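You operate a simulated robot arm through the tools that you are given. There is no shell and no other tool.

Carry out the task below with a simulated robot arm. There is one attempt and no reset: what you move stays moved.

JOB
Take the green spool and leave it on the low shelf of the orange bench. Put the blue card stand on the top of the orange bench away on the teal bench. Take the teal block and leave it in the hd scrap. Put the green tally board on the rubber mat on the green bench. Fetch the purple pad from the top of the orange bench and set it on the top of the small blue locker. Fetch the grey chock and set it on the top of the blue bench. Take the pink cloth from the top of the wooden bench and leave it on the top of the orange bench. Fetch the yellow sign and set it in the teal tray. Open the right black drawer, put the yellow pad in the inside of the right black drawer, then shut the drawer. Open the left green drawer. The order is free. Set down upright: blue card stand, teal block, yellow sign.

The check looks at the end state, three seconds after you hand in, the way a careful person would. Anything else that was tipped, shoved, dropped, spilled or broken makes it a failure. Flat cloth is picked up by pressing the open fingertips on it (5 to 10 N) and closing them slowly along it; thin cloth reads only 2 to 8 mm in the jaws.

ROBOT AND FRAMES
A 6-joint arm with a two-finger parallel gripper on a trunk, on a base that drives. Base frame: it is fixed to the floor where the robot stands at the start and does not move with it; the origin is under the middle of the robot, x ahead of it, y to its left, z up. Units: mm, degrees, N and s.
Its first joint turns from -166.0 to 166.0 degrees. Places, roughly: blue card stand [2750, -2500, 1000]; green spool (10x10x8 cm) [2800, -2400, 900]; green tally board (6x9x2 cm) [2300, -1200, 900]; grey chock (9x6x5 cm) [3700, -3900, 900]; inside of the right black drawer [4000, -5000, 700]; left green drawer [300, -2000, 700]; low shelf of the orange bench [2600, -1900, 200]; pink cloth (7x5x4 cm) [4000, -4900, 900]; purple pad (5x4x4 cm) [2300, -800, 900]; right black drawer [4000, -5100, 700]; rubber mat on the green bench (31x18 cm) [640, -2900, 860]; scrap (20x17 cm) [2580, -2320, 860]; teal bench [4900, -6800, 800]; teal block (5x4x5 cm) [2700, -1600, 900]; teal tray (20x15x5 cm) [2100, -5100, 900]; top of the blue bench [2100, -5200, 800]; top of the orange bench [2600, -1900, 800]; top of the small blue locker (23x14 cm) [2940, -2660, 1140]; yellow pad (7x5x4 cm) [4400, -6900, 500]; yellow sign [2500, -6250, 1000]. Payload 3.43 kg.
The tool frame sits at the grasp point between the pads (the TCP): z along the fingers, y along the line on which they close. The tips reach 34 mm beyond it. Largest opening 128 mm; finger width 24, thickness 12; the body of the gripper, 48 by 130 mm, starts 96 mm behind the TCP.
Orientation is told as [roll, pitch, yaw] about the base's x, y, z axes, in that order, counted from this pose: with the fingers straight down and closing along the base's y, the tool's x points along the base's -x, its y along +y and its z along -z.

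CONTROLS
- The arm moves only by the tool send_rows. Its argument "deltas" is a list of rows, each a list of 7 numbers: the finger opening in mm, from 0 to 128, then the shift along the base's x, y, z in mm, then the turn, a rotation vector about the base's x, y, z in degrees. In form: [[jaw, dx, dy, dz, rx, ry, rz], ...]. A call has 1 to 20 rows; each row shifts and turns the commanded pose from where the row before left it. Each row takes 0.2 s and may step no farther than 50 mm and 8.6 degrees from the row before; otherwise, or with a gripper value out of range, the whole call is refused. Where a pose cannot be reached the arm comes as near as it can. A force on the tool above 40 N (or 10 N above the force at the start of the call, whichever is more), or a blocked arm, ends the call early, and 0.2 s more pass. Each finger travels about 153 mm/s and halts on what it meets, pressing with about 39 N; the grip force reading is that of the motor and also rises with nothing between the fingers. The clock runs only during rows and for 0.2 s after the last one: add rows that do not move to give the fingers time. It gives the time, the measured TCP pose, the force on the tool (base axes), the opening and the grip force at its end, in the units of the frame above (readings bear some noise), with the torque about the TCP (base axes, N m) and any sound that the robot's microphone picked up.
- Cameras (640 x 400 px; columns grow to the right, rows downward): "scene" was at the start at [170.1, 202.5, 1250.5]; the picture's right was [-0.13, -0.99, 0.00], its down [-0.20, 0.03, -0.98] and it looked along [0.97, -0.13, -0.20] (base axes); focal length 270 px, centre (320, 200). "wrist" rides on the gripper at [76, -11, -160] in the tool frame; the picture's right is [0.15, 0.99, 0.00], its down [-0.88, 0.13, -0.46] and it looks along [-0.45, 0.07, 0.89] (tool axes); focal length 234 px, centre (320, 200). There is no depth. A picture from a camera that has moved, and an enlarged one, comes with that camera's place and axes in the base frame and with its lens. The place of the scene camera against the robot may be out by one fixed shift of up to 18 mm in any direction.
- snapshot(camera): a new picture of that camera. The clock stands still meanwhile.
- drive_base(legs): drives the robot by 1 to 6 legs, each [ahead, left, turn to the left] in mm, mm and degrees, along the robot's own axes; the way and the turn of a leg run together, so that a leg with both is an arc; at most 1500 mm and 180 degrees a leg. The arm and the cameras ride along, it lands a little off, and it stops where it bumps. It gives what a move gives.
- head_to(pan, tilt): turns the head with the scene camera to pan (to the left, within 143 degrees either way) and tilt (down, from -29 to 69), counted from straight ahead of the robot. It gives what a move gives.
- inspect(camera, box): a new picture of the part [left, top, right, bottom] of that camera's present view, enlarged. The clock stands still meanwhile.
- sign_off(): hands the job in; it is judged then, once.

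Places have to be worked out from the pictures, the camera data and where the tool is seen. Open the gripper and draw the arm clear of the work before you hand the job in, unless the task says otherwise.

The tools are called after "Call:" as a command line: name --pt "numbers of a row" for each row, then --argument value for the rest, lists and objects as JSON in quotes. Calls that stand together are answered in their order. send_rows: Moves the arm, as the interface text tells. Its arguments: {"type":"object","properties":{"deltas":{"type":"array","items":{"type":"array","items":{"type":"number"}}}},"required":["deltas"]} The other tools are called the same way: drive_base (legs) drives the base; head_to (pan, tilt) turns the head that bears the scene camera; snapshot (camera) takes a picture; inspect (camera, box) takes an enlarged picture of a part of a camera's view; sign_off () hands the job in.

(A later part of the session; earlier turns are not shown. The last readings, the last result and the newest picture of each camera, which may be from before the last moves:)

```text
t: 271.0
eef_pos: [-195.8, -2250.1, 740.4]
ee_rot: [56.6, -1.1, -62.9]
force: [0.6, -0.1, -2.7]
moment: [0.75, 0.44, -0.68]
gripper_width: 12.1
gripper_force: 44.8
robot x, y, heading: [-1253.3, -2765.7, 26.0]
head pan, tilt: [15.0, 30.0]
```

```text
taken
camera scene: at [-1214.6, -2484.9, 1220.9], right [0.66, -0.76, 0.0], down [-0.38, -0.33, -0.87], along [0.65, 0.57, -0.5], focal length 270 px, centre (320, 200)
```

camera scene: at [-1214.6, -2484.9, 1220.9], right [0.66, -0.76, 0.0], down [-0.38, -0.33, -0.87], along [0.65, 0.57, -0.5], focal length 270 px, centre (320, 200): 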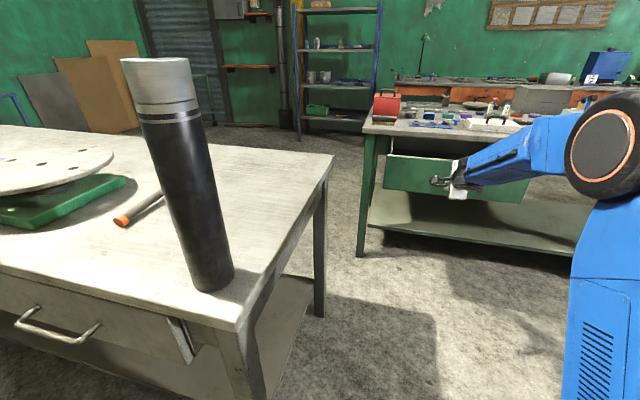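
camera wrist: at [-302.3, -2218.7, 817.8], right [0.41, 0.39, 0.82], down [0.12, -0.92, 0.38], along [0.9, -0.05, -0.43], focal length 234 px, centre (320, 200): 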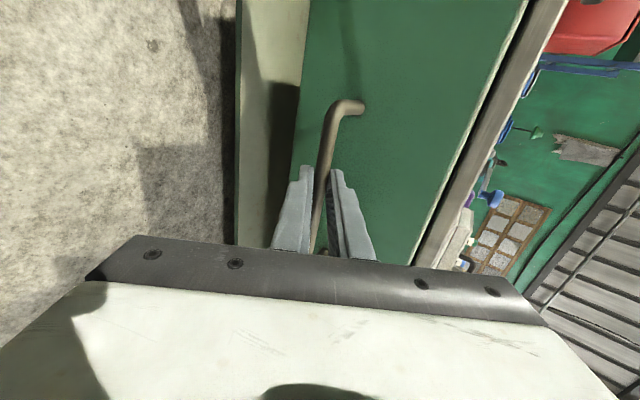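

The drawer is visibly open (~265 mm). I pull another 60 mm to reach its stop if there is one.

Call:
drive_base --legs '[[-60, 0, 0]]'

Call:
snapshot --camera "scene"

Call:
snapshot --camera "wrist"

```text
t: 271.9
eef_pos: [-248.4, -2276.4, 741.1]
ee_rot: [56.6, -1.1, -62.8]
force: [6.4, -7.9, -2.9]
moment: [0.62, 0.35, -0.88]
gripper_width: 12.0
gripper_force: 45.4
robot x, y, heading: [-1311.5, -2799.7, 26.0]
head pan, tilt: [15.0, 30.0]
```

```text
taken
camera scene: at [-1268.9, -2511.6, 1220.9], right [0.66, -0.75, 0.0], down [-0.38, -0.33, -0.87], along [0.65, 0.57, -0.5], focal length 270 px, centre (320, 200)
```

scene: 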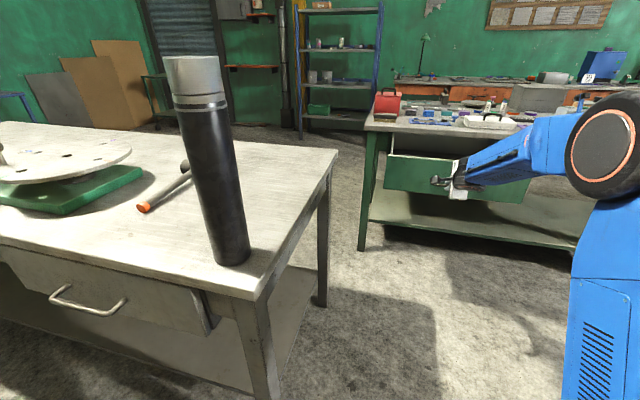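

```text
taken
camera wrist: at [-410.1, -2271.8, 817.8], right [0.41, 0.39, 0.82], down [0.12, -0.92, 0.38], along [0.9, -0.05, -0.43], focal length 234 px, centre (320, 200)
```

wrist: 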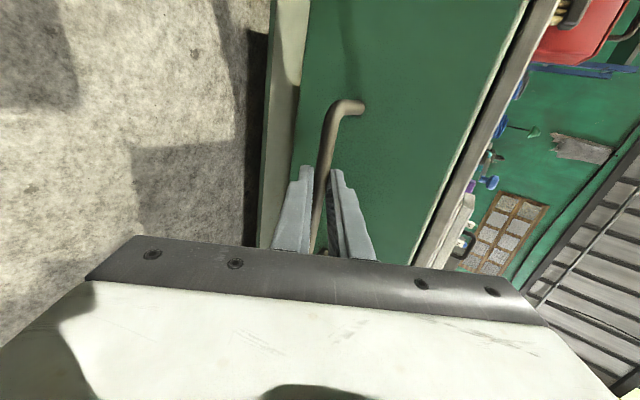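

Open ~325 mm without a hard stop. One more pull to find the end stop (it will halt at 40 N).

Call:
drive_base --legs '[[-60, 0, 0]]'

Call:
snapshot --camera "wrist"

```text
t: 272.9
eef_pos: [-303.0, -2302.2, 740.6]
ee_rot: [56.6, -1.1, -62.9]
force: [9.0, -11.5, -1.4]
moment: [0.47, 0.22, -1.18]
gripper_width: 11.9
gripper_force: 44.3
robot x, y, heading: [-1366.4, -2822.3, 25.7]
head pan, tilt: [15.0, 30.0]
```

```text
taken
camera wrist: at [-464.1, -2298.3, 817.8], right [0.41, 0.39, 0.82], down [0.12, -0.92, 0.38], along [0.9, -0.05, -0.43], focal length 234 px, centre (320, 200)
```

wrist: 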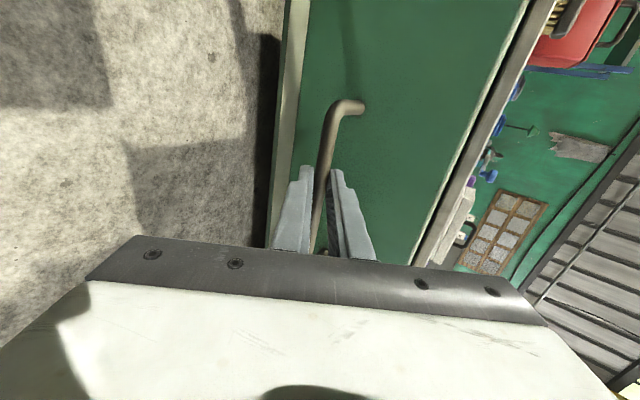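

It's open ~385 mm, which is ample. I open the jaws and back out along the tool axis.

Call:
send_rows --pt "30 0 0 0 0 0 0" --pt "45 0 0 0 0 0 0" --pt "45 -11 -6 8 0 0 0" --pt "45 -15 -7.7 10.8 0 0 0" --pt "45 -15 -7.7 10.8 0 0 0" --pt "45 -15 -7.7 10.8 0 0 0" --pt "45 0 0 0 0 0 0"

Call:
snapshot --camera "wrist"

Call:
snapshot --camera "scene"

```text
t: 274.5
eef_pos: [-360.2, -2328.7, 779.3]
ee_rot: [56.5, -1.2, -62.9]
force: [-0.3, -0.3, -0.4]
moment: [-0.03, 0.0, -0.03]
gripper_width: 45.0
gripper_force: 0.1
robot x, y, heading: [-1363.3, -2824.3, 26.0]
head pan, tilt: [15.0, 30.0]
```

```text
taken
camera wrist: at [-520.5, -2325.2, 857.7], right [0.41, 0.39, 0.82], down [0.12, -0.92, 0.38], along [0.9, -0.05, -0.43], focal length 234 px, centre (320, 200)
```

wrist: 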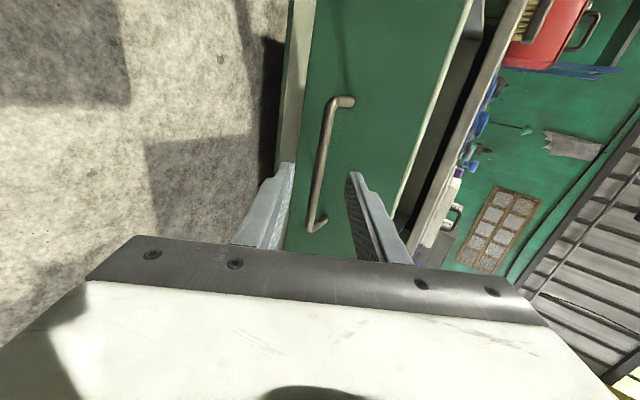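

```text
taken
camera scene: at [-1323.4, -2537.9, 1220.9], right [0.66, -0.75, 0.0], down [-0.38, -0.33, -0.87], along [0.65, 0.57, -0.5], focal length 270 px, centre (320, 200)
```

scene: 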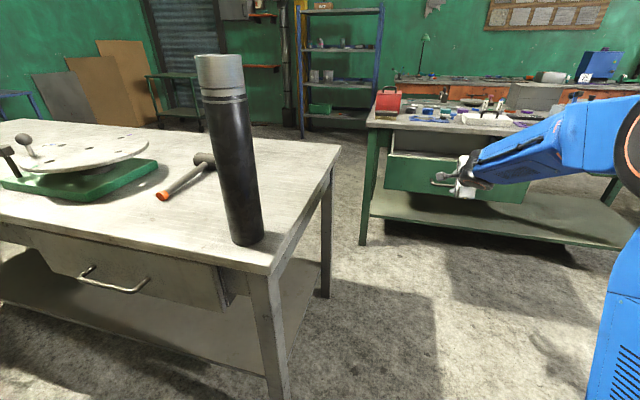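

The left green drawer is open. I retract up and back, undoing the roll and tilt of the tool.

Call:
send_rows --pt "60 -25 -12 20 0 0 0" --pt "60 -25 -12 25 0 0 0" --pt "60 -25 -12 25 -6.13 -3.13 4.42" --pt "60 -25 -12 25 -6.13 -3.13 4.42" --pt "60 -25 -12 25 -6.13 -3.13 4.42" --pt "60 -25 -12 25 -6.13 -3.13 4.42" --pt "60 -25 -12 25 -6.13 -3.13 4.42" --pt "60 -25 -12 25 -6.13 -3.13 4.42" --pt "60 -25 -12 25 -6.13 -3.13 4.42" --pt "60 -25 -12 25 -6.13 -3.13 4.42" --pt "60 -25 -12 25 -6.13 -3.13 4.42" --pt "60 -25 -12 25 -6.13 -3.13 4.42" --pt "60 -25 -12 20 -6.13 -3.13 4.42" --pt "60 0 0 0 0 0 0"

Call:
send_rows --pt "60 -15 -7 5 -3.58 7.3 0" --pt "60 -15 -7 5 -3.58 7.3 0" --pt "60 -15 -7 5 -3.58 7.3 0" --pt "60 -15 -7 5 -3.58 7.3 0" --pt "60 0 0 0 0 0 0"

```text
t: 277.5
eef_pos: [-685.2, -2485.4, 1099.0]
ee_rot: [-2.4, -57.9, 29.1]
force: [1.2, 0.0, 0.5]
moment: [0.0, 0.02, 0.07]
gripper_width: 60.2
gripper_force: 0.0
robot x, y, heading: [-1365.0, -2825.5, 26.2]
head pan, tilt: [15.0, 30.0]
```

```text
t: 278.7
eef_pos: [-745.5, -2516.1, 1117.2]
ee_rot: [-0.7, -25.4, 27.9]
force: [0.2, 0.1, 0.6]
moment: [-0.01, 0.01, -0.02]
gripper_width: 59.8
gripper_force: 0.1
robot x, y, heading: [-1365.0, -2825.3, 25.8]
head pan, tilt: [15.0, 30.0]
```

Now I travel to the wooden bench: forward a bit, right past the green bench's end, then up into the main aisle. First part:

Call:
drive_base --legs '[[670, 0, 0.5], [0, -925, 0], [0, -925, 0]]'

Call:
head_to --pan 0 --tilt 20

Call:
snapshot --camera "scene"

```text
t: 291.2
eef_pos: [680.9, -3837.8, 1117.8]
ee_rot: [-0.6, -25.3, 28.9]
force: [0.6, 0.3, -1.0]
moment: [0.02, -0.01, -0.02]
gripper_width: 60.1
gripper_force: 0.1
robot x, y, heading: [67.0, -4159.2, 27.3]
head pan, tilt: [15.0, 30.0]
```

```text
t: 292.0
eef_pos: [681.1, -3839.4, 1115.6]
ee_rot: [-0.6, -25.4, 28.9]
force: [-0.4, -0.2, -0.1]
moment: [0.04, 0.02, -0.02]
gripper_width: 60.1
gripper_force: 0.1
robot x, y, heading: [66.9, -4161.7, 27.2]
head pan, tilt: [0.0, 20.0]
```

```text
taken
camera scene: at [117.8, -3891.1, 1236.9], right [0.46, -0.89, 0.0], down [-0.3, -0.16, -0.94], along [0.84, 0.43, -0.34], focal length 270 px, centre (320, 200)
```

scene: 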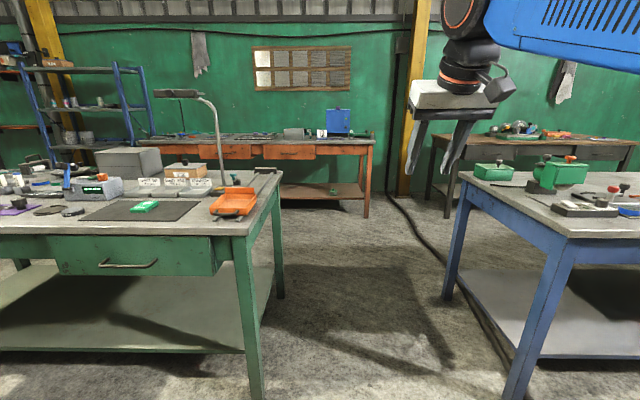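

The corridor between the benches is clear. I drive ahead through it and then right along the main aisle partway.

Call:
drive_base --legs '[[1155, 0, -0.7], [1155, 0, 0], [0, -700, 0]]'

Call:
head_to --pan -15 --tilt 20

Call:
snapshot --camera "scene"

Call:
snapshot --camera "wrist"

```text
t: 306.8
eef_pos: [3048.6, -3436.9, 1117.3]
ee_rot: [-0.6, -25.3, 27.9]
force: [-0.4, -0.5, 0.0]
moment: [-0.01, 0.02, 0.01]
gripper_width: 60.0
gripper_force: 0.0
robot x, y, heading: [2428.3, -3749.3, 26.1]
head pan, tilt: [0.0, 20.0]
```

```text
t: 307.5
eef_pos: [3048.5, -3436.3, 1116.1]
ee_rot: [-0.6, -25.3, 27.9]
force: [0.3, -0.8, 0.3]
moment: [-0.01, 0.02, -0.02]
gripper_width: 59.9
gripper_force: 0.0
robot x, y, heading: [2427.5, -3751.7, 26.3]
head pan, tilt: [-15.0, 20.0]
```

```text
taken
camera scene: at [2493.0, -3503.2, 1237.0], right [0.2, -0.98, 0.0], down [-0.34, -0.07, -0.94], along [0.92, 0.18, -0.34], focal length 270 px, centre (320, 200)
```

scene: 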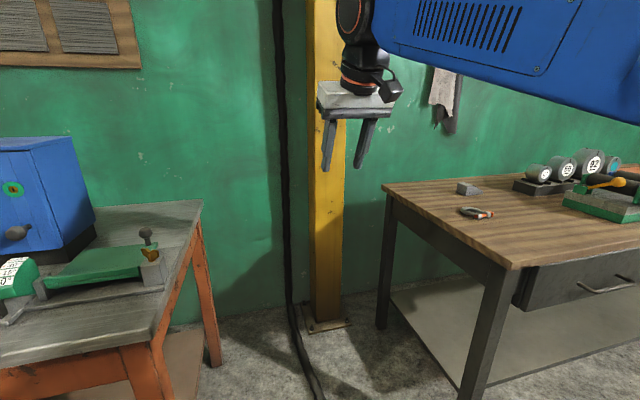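

```text
taken
camera wrist: at [2930.6, -3510.2, 1229.0], right [-0.58, 0.81, -0.07], down [0.47, 0.4, 0.79], along [0.67, 0.42, -0.61], focal length 234 px, centre (320, 200)
```

wrist: 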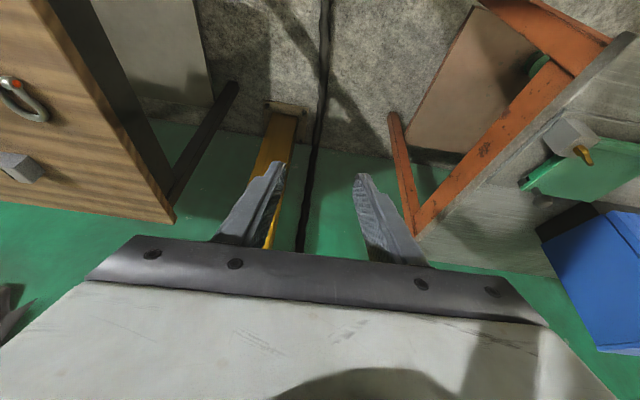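

The wooden bench with black drawers begins here. I continue right along it.

Call:
drive_base --legs '[[0, -950, 0]]'

Call:
head_to --pan 5 --tilt 25

Call:
snapshot --camera "scene"

Call:
snapshot --camera "wrist"

```text
t: 312.5
eef_pos: [3473.3, -4291.5, 1117.0]
ee_rot: [-0.6, -25.3, 28.4]
force: [0.2, -0.4, -0.2]
moment: [0.0, -0.01, 0.01]
gripper_width: 60.0
gripper_force: 0.1
robot x, y, heading: [2853.8, -4605.8, 26.5]
head pan, tilt: [-15.0, 20.0]
```

```text
t: 313.4
eef_pos: [3472.9, -4290.5, 1117.0]
ee_rot: [-0.5, -25.3, 28.3]
force: [0.1, 0.5, -0.3]
moment: [-0.02, 0.01, 0.01]
gripper_width: 59.9
gripper_force: 0.0
robot x, y, heading: [2852.3, -4605.0, 26.5]
head pan, tilt: [5.0, 25.0]
```

```text
taken
camera scene: at [2904.7, -4330.7, 1228.9], right [0.52, -0.85, 0.0], down [-0.36, -0.22, -0.91], along [0.77, 0.47, -0.42], focal length 270 px, centre (320, 200)
```

scene: 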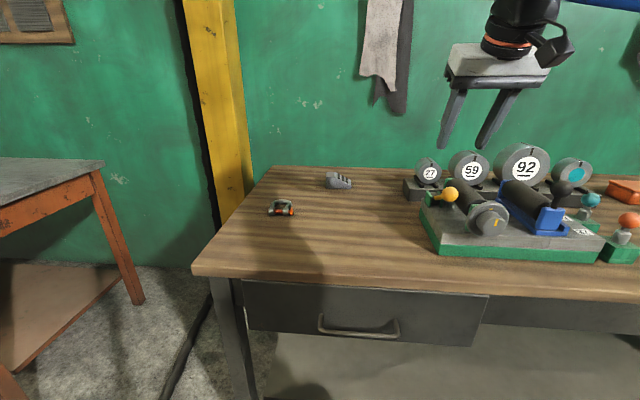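

```text
taken
camera wrist: at [3355.0, -4364.7, 1229.0], right [-0.58, 0.81, -0.07], down [0.47, 0.4, 0.79], along [0.67, 0.42, -0.61], focal length 234 px, centre (320, 200)
```

wrist: 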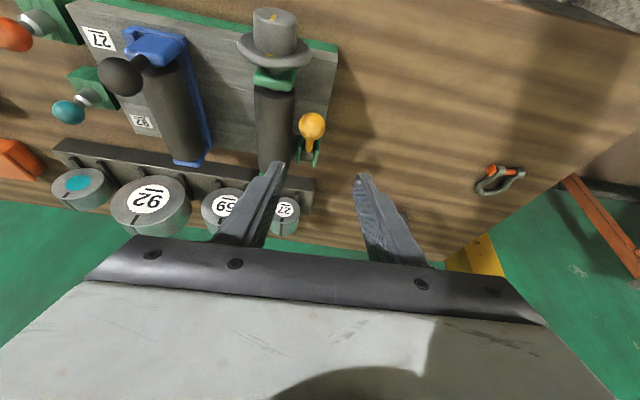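

The chock is at the back left of this bench. I go on right to the right black drawer.

Call:
drive_base --legs '[[0, -950, 0]]'

Call:
snapshot --camera "scene"

Call:
head_to --pan -30 --tilt 20

Call:
snapshot --camera "scene"

Call:
snapshot --camera "wrist"

```text
t: 318.4
eef_pos: [3896.9, -5169.2, 1117.3]
ee_rot: [-0.6, -25.4, 26.7]
force: [-0.6, 0.2, 0.2]
moment: [0.0, -0.02, -0.04]
gripper_width: 59.7
gripper_force: 0.1
robot x, y, heading: [3274.8, -5465.8, 25.2]
head pan, tilt: [5.0, 25.0]
```

```text
taken
camera scene: at [3328.2, -5193.2, 1228.9], right [0.5, -0.87, 0.0], down [-0.37, -0.21, -0.91], along [0.78, 0.45, -0.42], focal length 270 px, centre (320, 200)
```

scene: 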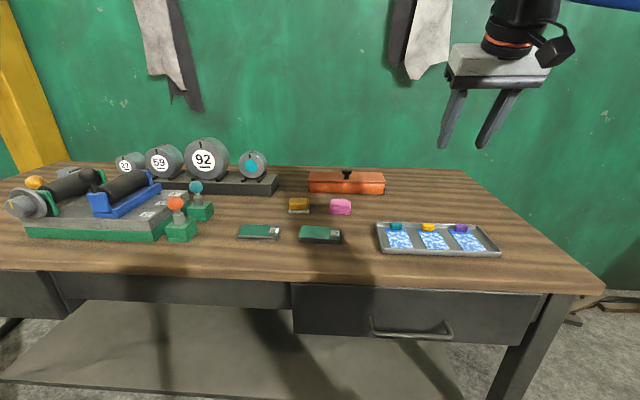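

```text
t: 319.4
eef_pos: [3897.1, -5168.2, 1116.1]
ee_rot: [-0.6, -25.3, 26.7]
force: [0.4, 0.6, -0.1]
moment: [0.01, 0.03, 0.0]
gripper_width: 59.9
gripper_force: 0.0
robot x, y, heading: [3270.5, -5465.5, 25.2]
head pan, tilt: [-30.0, 20.0]
```

```text
taken
camera scene: at [3341.2, -5247.3, 1237.0], right [-0.09, -1.0, 0.0], down [-0.34, 0.03, -0.94], along [0.94, -0.08, -0.34], focal length 270 px, centre (320, 200)
```

scene: 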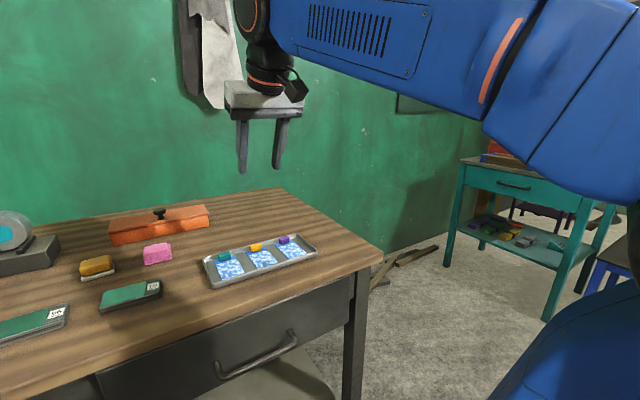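

```text
taken
camera wrist: at [3777.3, -5239.4, 1229.0], right [-0.56, 0.83, -0.07], down [0.48, 0.39, 0.79], along [0.68, 0.41, -0.61], focal length 234 px, centre (320, 200)
```

wrist: 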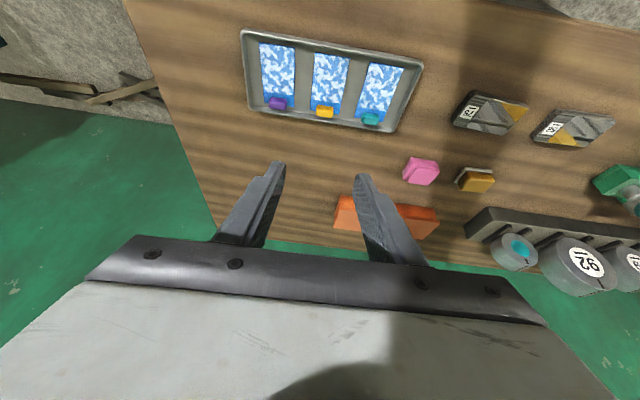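

The right black drawer's handle is at ≈[3763,-5165,737]. I check the space behind me before planning the pull.

Call:
head_to --pan -143 --tilt 25

Call:
snapshot --camera "scene"

Call:
head_to --pan 143 --tilt 30

Call:
snapshot --camera "scene"

Call:
head_to --pan -100 --tilt 20

Call:
snapshot --camera "scene"

```text
t: 321.3
eef_pos: [3896.3, -5168.2, 1116.8]
ee_rot: [-0.6, -25.3, 26.8]
force: [0.2, 0.0, 0.6]
moment: [-0.01, 0.0, 0.05]
gripper_width: 60.3
gripper_force: 0.1
robot x, y, heading: [3271.3, -5470.6, 25.0]
head pan, tilt: [-143.0, 25.0]
```

```text
taken
camera scene: at [3205.2, -5320.6, 1228.9], right [-0.88, 0.47, 0.0], down [0.2, 0.37, -0.91], along [-0.43, -0.8, -0.42], focal length 270 px, centre (320, 200)
```

scene: 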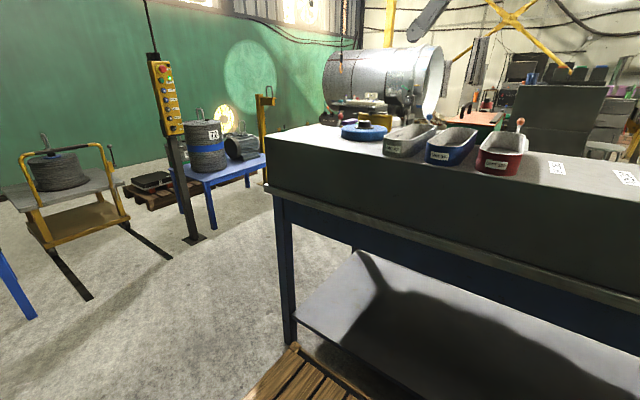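

```text
t: 325.2
eef_pos: [3897.2, -5169.3, 1116.2]
ee_rot: [-0.6, -25.3, 26.7]
force: [-0.2, -0.3, 0.7]
moment: [0.0, -0.01, -0.01]
gripper_width: 59.9
gripper_force: 0.0
robot x, y, heading: [3270.1, -5467.0, 25.2]
head pan, tilt: [143.0, 30.0]
```

```text
taken
camera scene: at [3160.0, -5220.4, 1220.9], right [0.21, 0.98, 0.0], down [0.49, -0.1, -0.87], along [-0.85, 0.18, -0.5], focal length 270 px, centre (320, 200)
```

scene: 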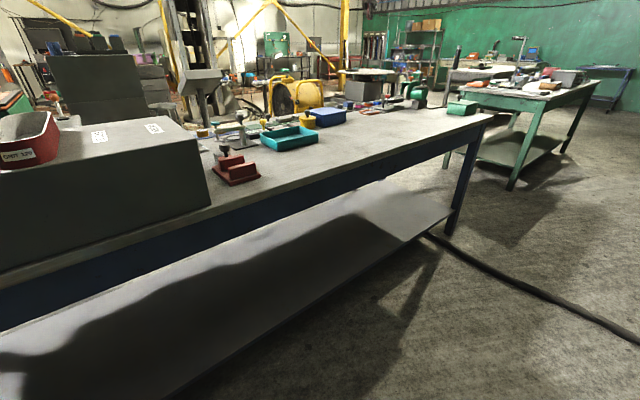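

```text
t: 328.6
eef_pos: [3896.9, -5168.7, 1117.3]
ee_rot: [-0.6, -25.2, 26.7]
force: [0.3, 0.7, 0.1]
moment: [-0.03, -0.02, -0.03]
gripper_width: 59.9
gripper_force: 0.1
robot x, y, heading: [3272.2, -5466.5, 25.2]
head pan, tilt: [-100.0, 20.0]
```

```text
taken
camera scene: at [3272.6, -5329.2, 1237.0], right [-0.97, -0.26, 0.0], down [-0.09, 0.33, -0.94], along [0.24, -0.91, -0.34], focal length 270 px, centre (320, 200)
```

scene: 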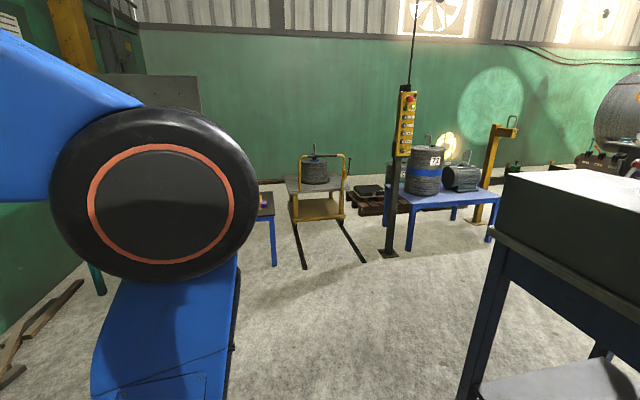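

The blue bench limits backing out. So I'll stand parallel to the wooden bench (facing back toward the orange bench) with the arm reaching right, giving it room to pull. I turn 91° left and shift.

Call:
drive_base --legs '[[0, 0, 91.3], [-176, 270, 0]]'

Call:
head_to --pan -70 --tilt 30

Call:
snapshot --camera "scene"

```text
t: 334.7
eef_pos: [2798.5, -5127.3, 1116.9]
ee_rot: [-0.6, -25.3, 117.9]
force: [-0.3, -0.1, -0.2]
moment: [0.01, 0.02, -0.01]
gripper_width: 60.0
gripper_force: 0.0
robot x, y, heading: [3107.7, -5747.2, 116.0]
head pan, tilt: [-100.0, 20.0]
```

```text
t: 335.6
eef_pos: [2797.8, -5127.4, 1116.7]
ee_rot: [-0.6, -25.3, 118.0]
force: [-0.5, -0.3, -0.2]
moment: [0.03, -0.03, 0.0]
gripper_width: 60.0
gripper_force: 0.0
robot x, y, heading: [3111.6, -5746.3, 116.0]
head pan, tilt: [-70.0, 30.0]
```

```text
taken
camera scene: at [2936.7, -5711.3, 1221.0], right [0.72, -0.69, 0.0], down [-0.35, -0.36, -0.87], along [0.6, 0.62, -0.5], focal length 270 px, centre (320, 200)
```

scene: 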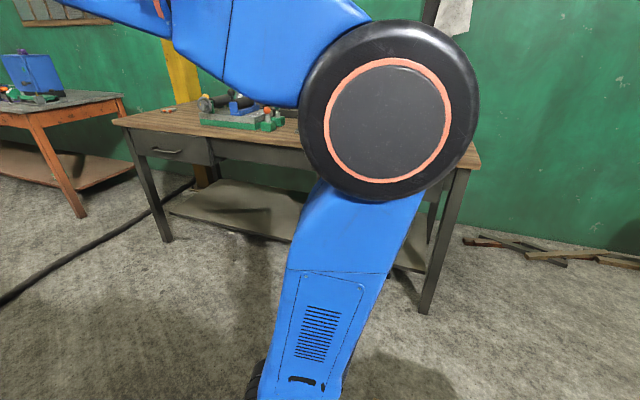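

In position. I swing the arm around to the right (toward the bench) along an arc, keeping the tool attitude relative to the arm.

Call:
send_rows --pt "60 37.7 17.1 0 0 0 -5.08" --pt "60 39.1 13.7 0 0 0 -5.08" --pt "60 40.1 10.2 0 0 0 -5.08" --pt "60 40.9 6.6 0 0 0 -5.08" --pt "60 41.3 3 0 0 0 -5.08" --pt "60 41.4 -0.7 0 0 0 -5.08" --pt "60 41.2 -4.3 0 0 0 -5.08" --pt "60 40.6 -8 0 0 0 -5.08" --pt "60 39.8 -11.5 0 0 0 -5.08" --pt "60 38.6 -15 0 0 0 -5.08" --pt "60 37.1 -18.4 0 0 0 -5.08" --pt "60 35.3 -21.6 0 0 0 -5.08" --pt "60 33.3 -24.6 0 0 0 -5.08" --pt "60 31 -27.5 0 0 0 -5.08" --pt "60 28.4 -30.1 0 0 0 -5.08" --pt "60 25.6 -32.5 0 0 0 -5.08" --pt "60 22.7 -34.7 0 0 0 -5.08" --pt "60 19.5 -36.5 0 0 0 -5.08" --pt "60 0 0 0 0 0 0"

Call:
snapshot --camera "scene"

Call:
snapshot --camera "wrist"

```text
t: 339.6
eef_pos: [3433.2, -5342.6, 1115.6]
ee_rot: [-0.6, -25.4, 26.4]
force: [-0.2, 0.2, -0.6]
moment: [0.01, -0.05, 0.0]
gripper_width: 59.8
gripper_force: 0.1
robot x, y, heading: [3107.9, -5746.0, 116.2]
head pan, tilt: [-70.0, 30.0]
```

```text
taken
camera scene: at [2936.6, -5711.3, 1220.9], right [0.72, -0.69, 0.0], down [-0.35, -0.36, -0.87], along [0.6, 0.62, -0.5], focal length 270 px, centre (320, 200)
```

scene: 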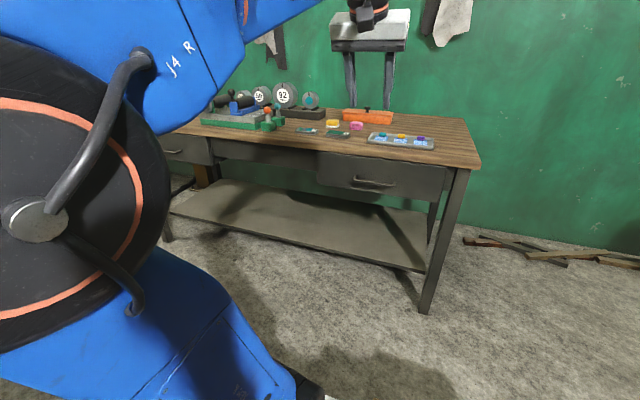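

```text
taken
camera wrist: at [3312.8, -5412.5, 1229.1], right [-0.55, 0.83, -0.07], down [0.48, 0.39, 0.79], along [0.68, 0.4, -0.61], focal length 234 px, centre (320, 200)
```

wrist: 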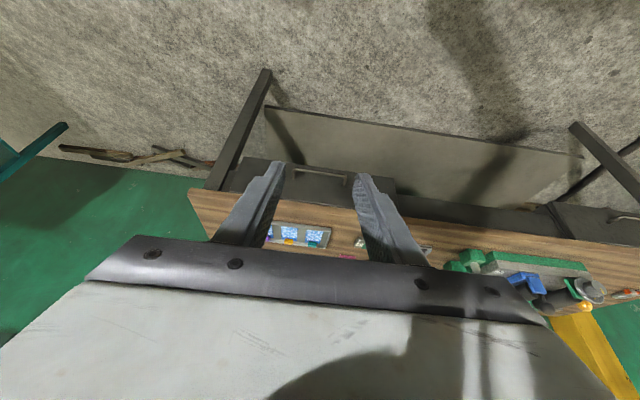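

The handle is visible below. I increase the tilt to 45° and roll 90° so the jaws straddle the bar, while moving toward it.

Call:
send_rows --pt "60 15 9 -15 2.97 -5.97 0" --pt "60 15 9 -15 2.97 -5.97 0" --pt "60 15 9 -15 2.97 -5.97 0" --pt "60 15 9 -20 5.18 2.58 -5.78" --pt "60 15 9 -20 5.18 2.58 -5.78" --pt "60 15 9 -20 5.18 2.58 -5.78" --pt "60 15 9 -20 5.18 2.58 -5.78" --pt "60 15 9 -20 5.18 2.58 -5.78" --pt "60 15 9 -20 5.18 2.58 -5.78" --pt "60 15 9 -20 5.18 2.58 -5.78" --pt "60 15 9 -20 5.18 2.58 -5.78" --pt "60 15 9 -20 5.18 2.58 -5.78" --pt "60 15 9 -20 5.18 2.58 -5.78" --pt "60 15 9 -20 5.18 2.58 -5.78" --pt "60 0 0 0 0 0 0"

Call:
snapshot --camera "wrist"

Call:
snapshot --camera "scene"

```text
t: 342.8
eef_pos: [3642.7, -5217.7, 850.2]
ee_rot: [44.5, -0.1, -63.9]
force: [0.9, -0.1, -0.2]
moment: [-0.03, 0.01, 0.0]
gripper_width: 60.1
gripper_force: 0.1
robot x, y, heading: [3110.8, -5745.1, 116.1]
head pan, tilt: [-70.0, 30.0]
```

```text
taken
camera wrist: at [3499.6, -5201.7, 957.0], right [0.57, 0.45, 0.69], down [0.19, -0.89, 0.42], along [0.8, -0.11, -0.59], focal length 234 px, centre (320, 200)
```

wrist: 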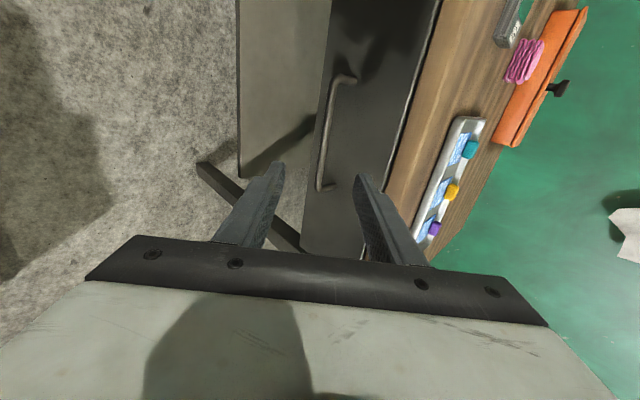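

```text
taken
camera scene: at [2936.7, -5711.2, 1220.9], right [0.72, -0.69, 0.0], down [-0.35, -0.36, -0.87], along [0.6, 0.62, -0.5], focal length 270 px, centre (320, 200)
```

scene: 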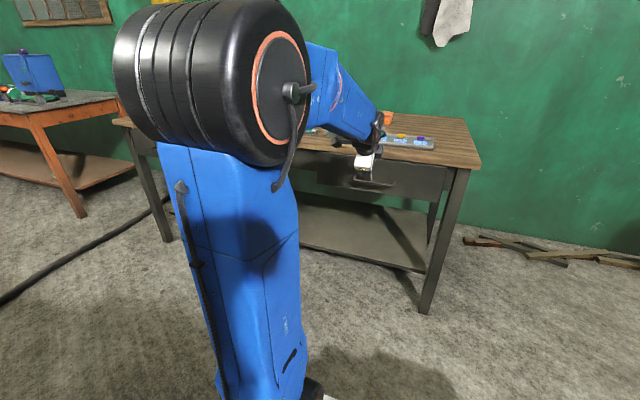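

The arm reaches this attitude well. Bar middle ≈[3747,-5152,736]. I advance 90 mm along the tool with small lateral correction.

Call:
send_rows --pt "50 18.3 13.8 -20 0 0 0" --pt "50 18.3 13.8 -20 0 0 0" --pt "50 18.3 13.8 -20 0 0 0" --pt "40 0 0 0 0 0 0"

Call:
inspect --camera "wrist" --box '[220, 60, 420, 240]'

```text
t: 343.8
eef_pos: [3696.3, -5173.9, 791.9]
ee_rot: [44.5, -0.2, -63.8]
force: [-0.4, 0.6, -0.1]
moment: [-0.01, 0.01, -0.01]
gripper_width: 40.0
gripper_force: 0.1
robot x, y, heading: [3107.0, -5745.0, 116.2]
head pan, tilt: [-70.0, 30.0]
```

```text
2.22 times, centred on (320, 150) of wrist
camera zoom: at [3553.5, -5159.9, 898.7], right [0.57, 0.45, 0.69], down [0.19, -0.89, 0.42], along [0.8, -0.11, -0.59], focal length 520 px, centre (320, 311)
```

zoom: 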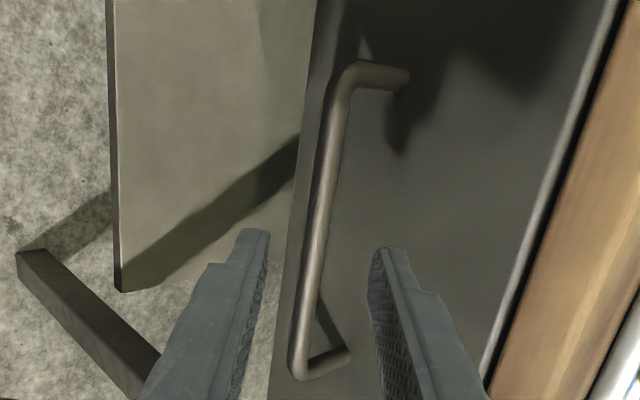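

Well centred. I advance another 50 mm.

Call:
send_rows --pt "36 15 7.4 -18.5 0 0 0" --pt "36 15 7.4 -18.5 0 0 0" --pt "36 0 0 0 0 0 0"

Call:
inspect --camera "wrist" --box '[220, 60, 420, 240]'

```text
t: 344.6
eef_pos: [3727.0, -5159.6, 754.3]
ee_rot: [44.4, -0.2, -63.7]
force: [-0.6, 0.0, 0.0]
moment: [0.01, -0.04, -0.01]
gripper_width: 36.0
gripper_force: 0.1
robot x, y, heading: [3108.4, -5745.4, 116.2]
head pan, tilt: [-70.0, 30.0]
```

```text
2.22 times, centred on (320, 150) of wrist
camera zoom: at [3584.9, -5144.0, 860.1], right [0.57, 0.45, 0.69], down [0.19, -0.89, 0.42], along [0.8, -0.11, -0.59], focal length 520 px, centre (320, 311)
```

zoom: 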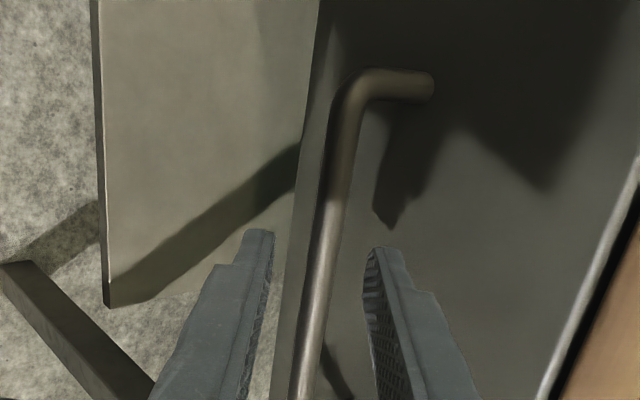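

The bar is at the fingertips. 14 mm more, then close.

Call:
send_rows --pt "36 4.5 2.2 -4.9 0 0 0" --pt "36 4.5 2.2 -4.9 0 0 0" --pt "36 0 0 0 0 0 0" --pt "26 0 0 0 0 0 0" --pt "16 0 0 0 0 0 0" --pt "4 0 0 0 0 0 0" --pt "4 0 0 0 0 0 0"

Call:
inspect --camera "wrist" --box '[220, 60, 420, 240]'

```text
t: 346.2
eef_pos: [3737.4, -5154.6, 745.6]
ee_rot: [44.4, -0.2, -63.7]
force: [1.7, 1.7, 2.3]
moment: [0.2, 0.0, -0.17]
gripper_width: 11.8
gripper_force: 44.9
robot x, y, heading: [3108.4, -5746.0, 116.2]
head pan, tilt: [-70.0, 30.0]
```

```text
2.22 times, centred on (320, 150) of wrist
camera zoom: at [3593.5, -5139.5, 851.0], right [0.57, 0.45, 0.69], down [0.19, -0.89, 0.42], along [0.8, -0.11, -0.59], focal length 520 px, centre (320, 311)
```

zoom: 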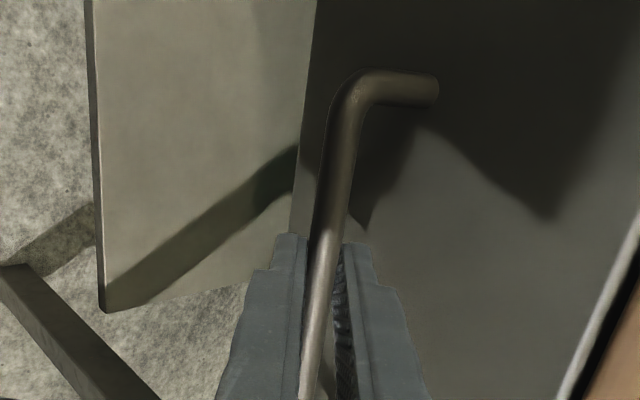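

Gripped (11.8 mm). I pull straight out with the arm, 120 mm first.

Call:
send_rows --pt "4 -9 -4.5 0 0 0 0" --pt "4 -13.4 -6.7 0 0 0 0" --pt "4 -13.4 -6.7 0 0 0 0" --pt "4 -13.4 -6.7 0 0 0 0" --pt "4 -13.4 -6.7 0 0 0 0" --pt "4 -13.4 -6.7 0 0 0 0" --pt "4 -13.4 -6.7 0 0 0 0" --pt "4 -13.4 -6.7 0 0 0 0" --pt "4 0 0 0 0 0 0"

Call:
snapshot --camera "wrist"

```text
t: 348.2
eef_pos: [3632.6, -5205.3, 744.6]
ee_rot: [44.5, -0.1, -63.7]
force: [-10.5, 17.2, 15.5]
moment: [0.68, 0.1, 0.34]
gripper_width: 11.9
gripper_force: 44.7
robot x, y, heading: [3111.2, -5746.0, 116.3]
head pan, tilt: [-70.0, 30.0]
```

```text
taken
camera wrist: at [3490.6, -5190.5, 850.9], right [0.57, 0.45, 0.69], down [0.19, -0.89, 0.42], along [0.8, -0.11, -0.59], focal length 234 px, centre (320, 200)
```

wrist: 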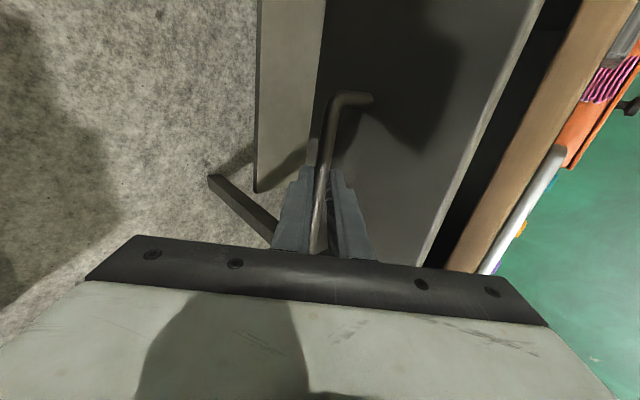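

Open ~116 mm; side force is building a little, so I correct slightly left/up while pulling another 120 mm.

Call:
send_rows --pt "4 -1.5 2 2 0 0 0" --pt "4 -13.6 -6.3 0 0 0 0" --pt "4 -13.6 -6.3 0 0 0 0" --pt "4 -13.6 -6.3 0 0 0 0" --pt "4 -13.6 -6.3 0 0 0 0" --pt "4 -13.6 -6.3 0 0 0 0" --pt "4 -13.6 -6.3 0 0 0 0" --pt "4 -13.6 -6.3 0 0 0 0" --pt "4 -13.6 -6.3 0 0 0 0" --pt "4 0 0 0 0 0 0"

Call:
snapshot --camera "wrist"

Call:
snapshot --camera "scene"

```text
t: 350.4
eef_pos: [3522.7, -5255.9, 746.4]
ee_rot: [44.3, -0.2, -63.7]
force: [11.7, -28.7, -16.3]
moment: [-0.48, 0.13, -0.62]
gripper_width: 11.7
gripper_force: 45.2
robot x, y, heading: [3107.5, -5745.1, 116.2]
head pan, tilt: [-70.0, 30.0]
```

```text
taken
camera wrist: at [3380.2, -5240.5, 852.6], right [0.57, 0.45, 0.69], down [0.19, -0.89, 0.42], along [0.8, -0.11, -0.59], focal length 234 px, centre (320, 200)
```

wrist: 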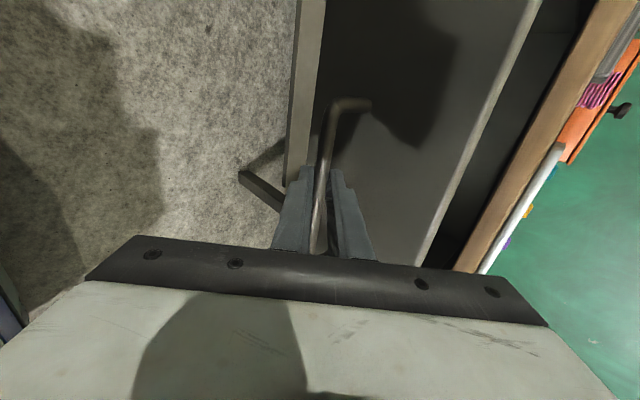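

```text
taken
camera scene: at [2937.2, -5711.6, 1221.0], right [0.72, -0.69, 0.0], down [-0.35, -0.36, -0.87], along [0.6, 0.62, -0.5], focal length 270 px, centre (320, 200)
```

scene: 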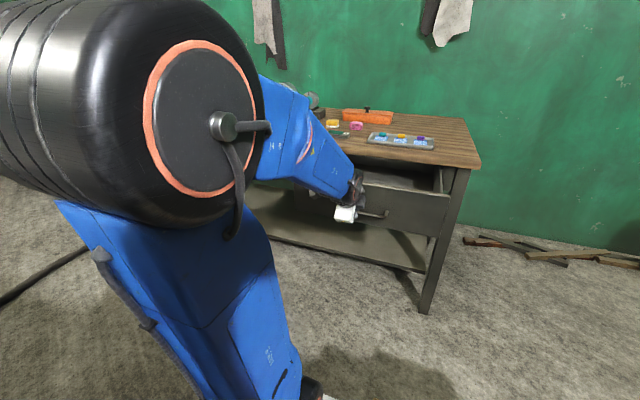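

Slightly overcorrected; I ease back right and pull another 60 mm.

Call:
send_rows --pt "4 0.8 -1.8 -1.5 0 0 0" --pt "4 -13.5 -6.6 0 0 0 0" --pt "4 -13.5 -6.6 0 0 0 0" --pt "4 -13.5 -6.6 0 0 0 0" --pt "4 -13.5 -6.6 0 0 0 0" --pt "4 0 0 0 0 0 0"

Call:
snapshot --camera "wrist"

```text
t: 351.8
eef_pos: [3470.0, -5279.9, 745.5]
ee_rot: [44.7, -0.2, -63.7]
force: [-13.5, 28.5, 14.7]
moment: [0.99, 0.23, 0.52]
gripper_width: 11.8
gripper_force: 44.8
robot x, y, heading: [3110.2, -5744.6, 116.1]
head pan, tilt: [-70.0, 30.0]
```

```text
taken
camera wrist: at [3326.8, -5266.9, 851.8], right [0.57, 0.45, 0.69], down [0.19, -0.89, 0.42], along [0.8, -0.11, -0.59], focal length 234 px, centre (320, 200)
```

wrist: 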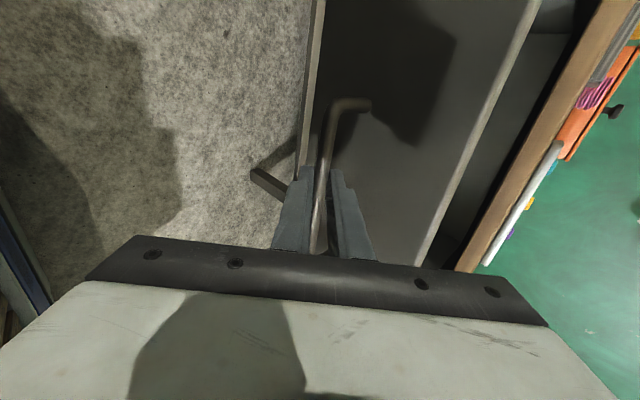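

The drawer is open ~295 mm. I release the bar and back out along the tool axis.

Call:
send_rows --pt "4 -0.4 0.9 0.5 0 0 0" --pt "26 0 0 0 0 0 0" --pt "40 0 0 0 0 0 0" --pt "44 -9 -4.5 10 0 0 0" --pt "44 -12 -6 14 0 0 0" --pt "44 -15 -7 20 0 0 0" --pt "44 -15 -7 30 0 0 0" --pt "44 0 0 0 0 0 0"

Call:
snapshot --camera "wrist"

Call:
snapshot --camera "scene"

```text
t: 353.6
eef_pos: [3419.2, -5307.0, 820.3]
ee_rot: [44.4, -0.2, -63.7]
force: [0.0, 0.3, -1.3]
moment: [-0.01, 0.05, -0.01]
gripper_width: 44.3
gripper_force: 0.0
robot x, y, heading: [3108.3, -5746.6, 116.2]
head pan, tilt: [-70.0, 30.0]
```

```text
taken
camera wrist: at [3276.6, -5292.5, 926.2], right [0.57, 0.45, 0.69], down [0.19, -0.89, 0.42], along [0.8, -0.11, -0.59], focal length 234 px, centre (320, 200)
```

wrist: 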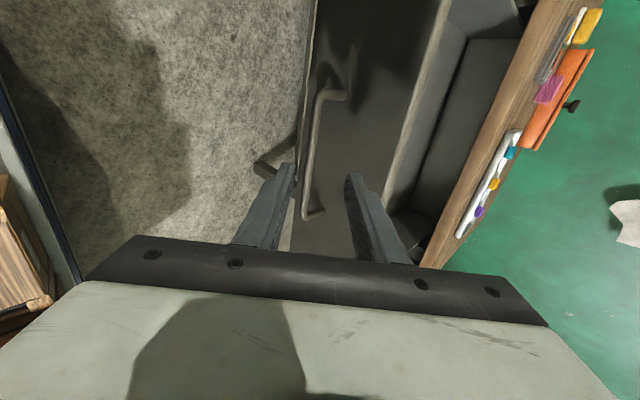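

```text
taken
camera scene: at [2936.6, -5711.2, 1220.9], right [0.72, -0.69, 0.0], down [-0.35, -0.36, -0.87], along [0.6, 0.62, -0.5], focal length 270 px, centre (320, 200)
```

scene: 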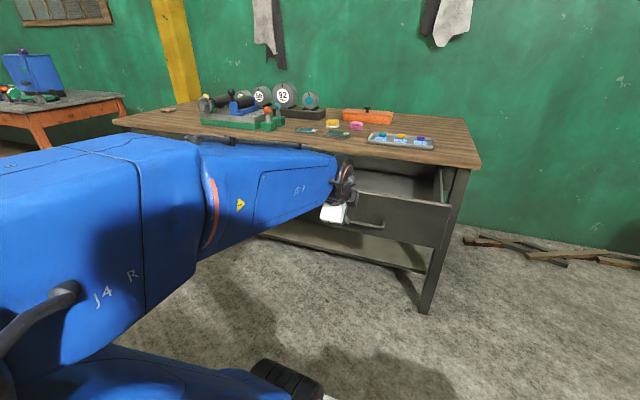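

The drawer is clearly open. I raise the arm while unrolling and untilting.

Call:
send_rows --pt "60 0 0 25 -5.18 -2.58 5.78" --pt "60 0 0 25 -5.18 -2.58 5.78" --pt "60 0 0 25 -5.18 -2.58 5.78" --pt "60 0 0 25 -5.18 -2.58 5.78" --pt "60 0 0 25 -5.18 -2.58 5.78" --pt "60 0 0 25 -5.18 -2.58 5.78" --pt "60 0 0 25 -5.18 -2.58 5.78" --pt "60 0 0 25 -5.18 -2.58 5.78" --pt "60 0 0 25 -5.18 -2.58 5.78" --pt "60 0 0 25 -5.18 -2.58 5.78" --pt "60 0 0 25 -5.18 -2.58 5.78" --pt "60 5 2.5 10 -2.97 5.97 0" --pt "60 5 2.5 10 -2.97 5.97 0" --pt "60 5 2.5 10 -2.97 5.97 0" --pt "60 0 0 0 0 0 0"

Call:
snapshot --camera "wrist"

```text
t: 356.8
eef_pos: [3433.2, -5298.5, 1124.9]
ee_rot: [-0.6, -25.3, 26.6]
force: [-0.8, 0.5, 0.0]
moment: [0.04, 0.0, -0.02]
gripper_width: 59.9
gripper_force: 0.0
robot x, y, heading: [3108.2, -5747.1, 116.1]
head pan, tilt: [-70.0, 30.0]
```

```text
taken
camera wrist: at [3314.1, -5368.8, 1237.5], right [-0.56, 0.83, -0.07], down [0.48, 0.39, 0.79], along [0.68, 0.4, -0.61], focal length 234 px, centre (320, 200)
```

wrist: 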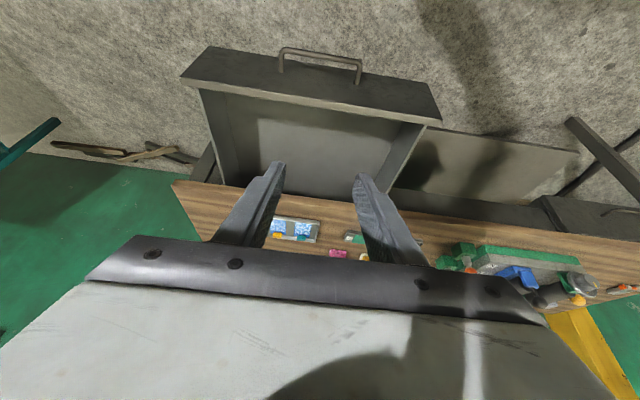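

Now the pink cloth. I move back along the aisle clear of the open drawer and turn to face the bench.

Call:
drive_base --legs '[[800, 0, 0], [0, -240, 0], [0, 0, -89.6]]'

Call:
head_to --pan -20 --tilt 25

Call:
snapshot --camera "scene"

Call:
snapshot --camera "wrist"

```text
t: 366.3
eef_pos: [3423.3, -5255.1, 1124.5]
ee_rot: [-0.6, -25.3, -64.2]
force: [0.4, 0.6, 0.2]
moment: [-0.02, -0.02, 0.01]
gripper_width: 60.0
gripper_force: 0.0
robot x, y, heading: [2982.3, -4924.5, 25.8]
head pan, tilt: [-70.0, 30.0]
```

```text
t: 367.5
eef_pos: [3422.3, -5254.2, 1124.7]
ee_rot: [-0.6, -25.3, -64.2]
force: [0.0, 0.2, -0.7]
moment: [-0.05, -0.02, 0.02]
gripper_width: 59.9
gripper_force: 0.1
robot x, y, heading: [2979.9, -4928.3, 25.5]
head pan, tilt: [-20.0, 25.0]
```

```text
taken
camera scene: at [3047.0, -4689.0, 1228.9], right [0.09, -1.0, 0.0], down [-0.42, -0.04, -0.91], along [0.9, 0.09, -0.42], focal length 270 px, centre (320, 200)
```

scene: 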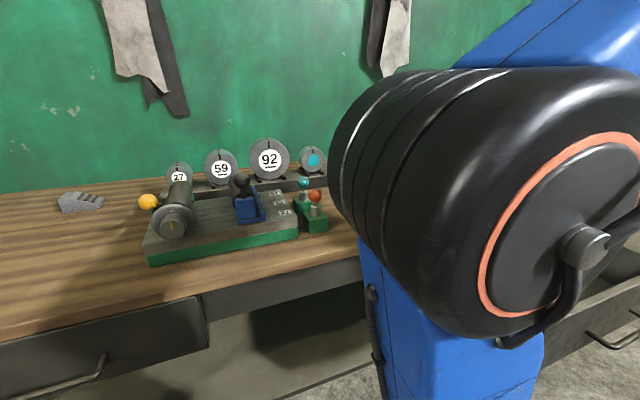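

```text
taken
camera wrist: at [3354.0, -5136.6, 1237.2], right [0.84, 0.55, -0.07], down [0.38, -0.48, 0.79], along [0.39, -0.69, -0.61], focal length 234 px, centre (320, 200)
```

wrist: 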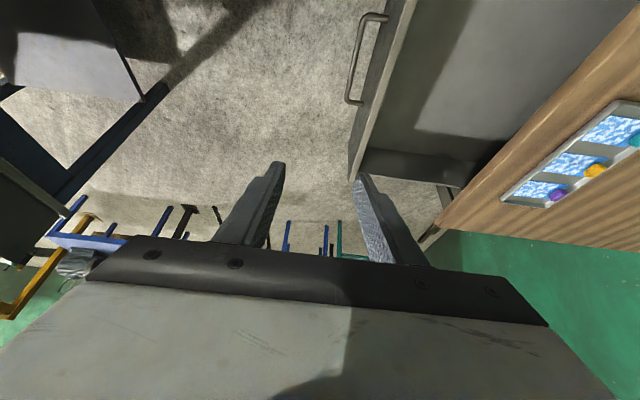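

I swing the arm from the right back toward the cloth's direction.

Call:
send_rows --pt "100 40.4 25.1 0 0 0 5.6" --pt "100 37.8 29 0 0 0 5.6" --pt "100 34.8 32.5 0 0 0 5.6" --pt "100 31.4 35.8 0 0 0 5.6" --pt "100 27.8 38.7 0 0 0 5.6" --pt "100 23.9 41.2 0 0 0 5.6" --pt "100 19.7 43.3 0 0 0 5.6" --pt "100 15.4 45 0 0 0 5.6" --pt "100 10.9 46.3 0 0 0 5.6" --pt "100 6.4 47.2 0 0 0 5.6" --pt "100 0 0 0 0 0 0"

Call:
snapshot --camera "wrist"

```text
t: 369.9
eef_pos: [3670.2, -4872.5, 1125.6]
ee_rot: [-0.6, -25.3, -8.2]
force: [0.2, 0.5, -0.1]
moment: [-0.03, 0.02, 0.01]
gripper_width: 99.9
gripper_force: 0.1
robot x, y, heading: [2979.0, -4924.9, 25.9]
head pan, tilt: [-20.0, 25.0]
```

```text
taken
camera wrist: at [3532.8, -4861.4, 1237.0], right [0.01, 1.0, -0.07], down [0.61, 0.05, 0.79], along [0.79, -0.06, -0.61], focal length 234 px, centre (320, 200)
```

wrist: 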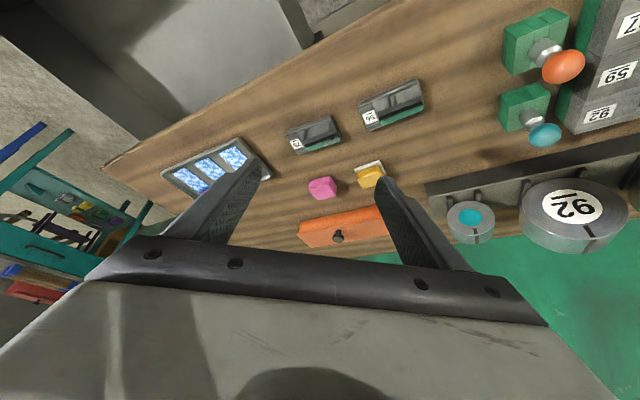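

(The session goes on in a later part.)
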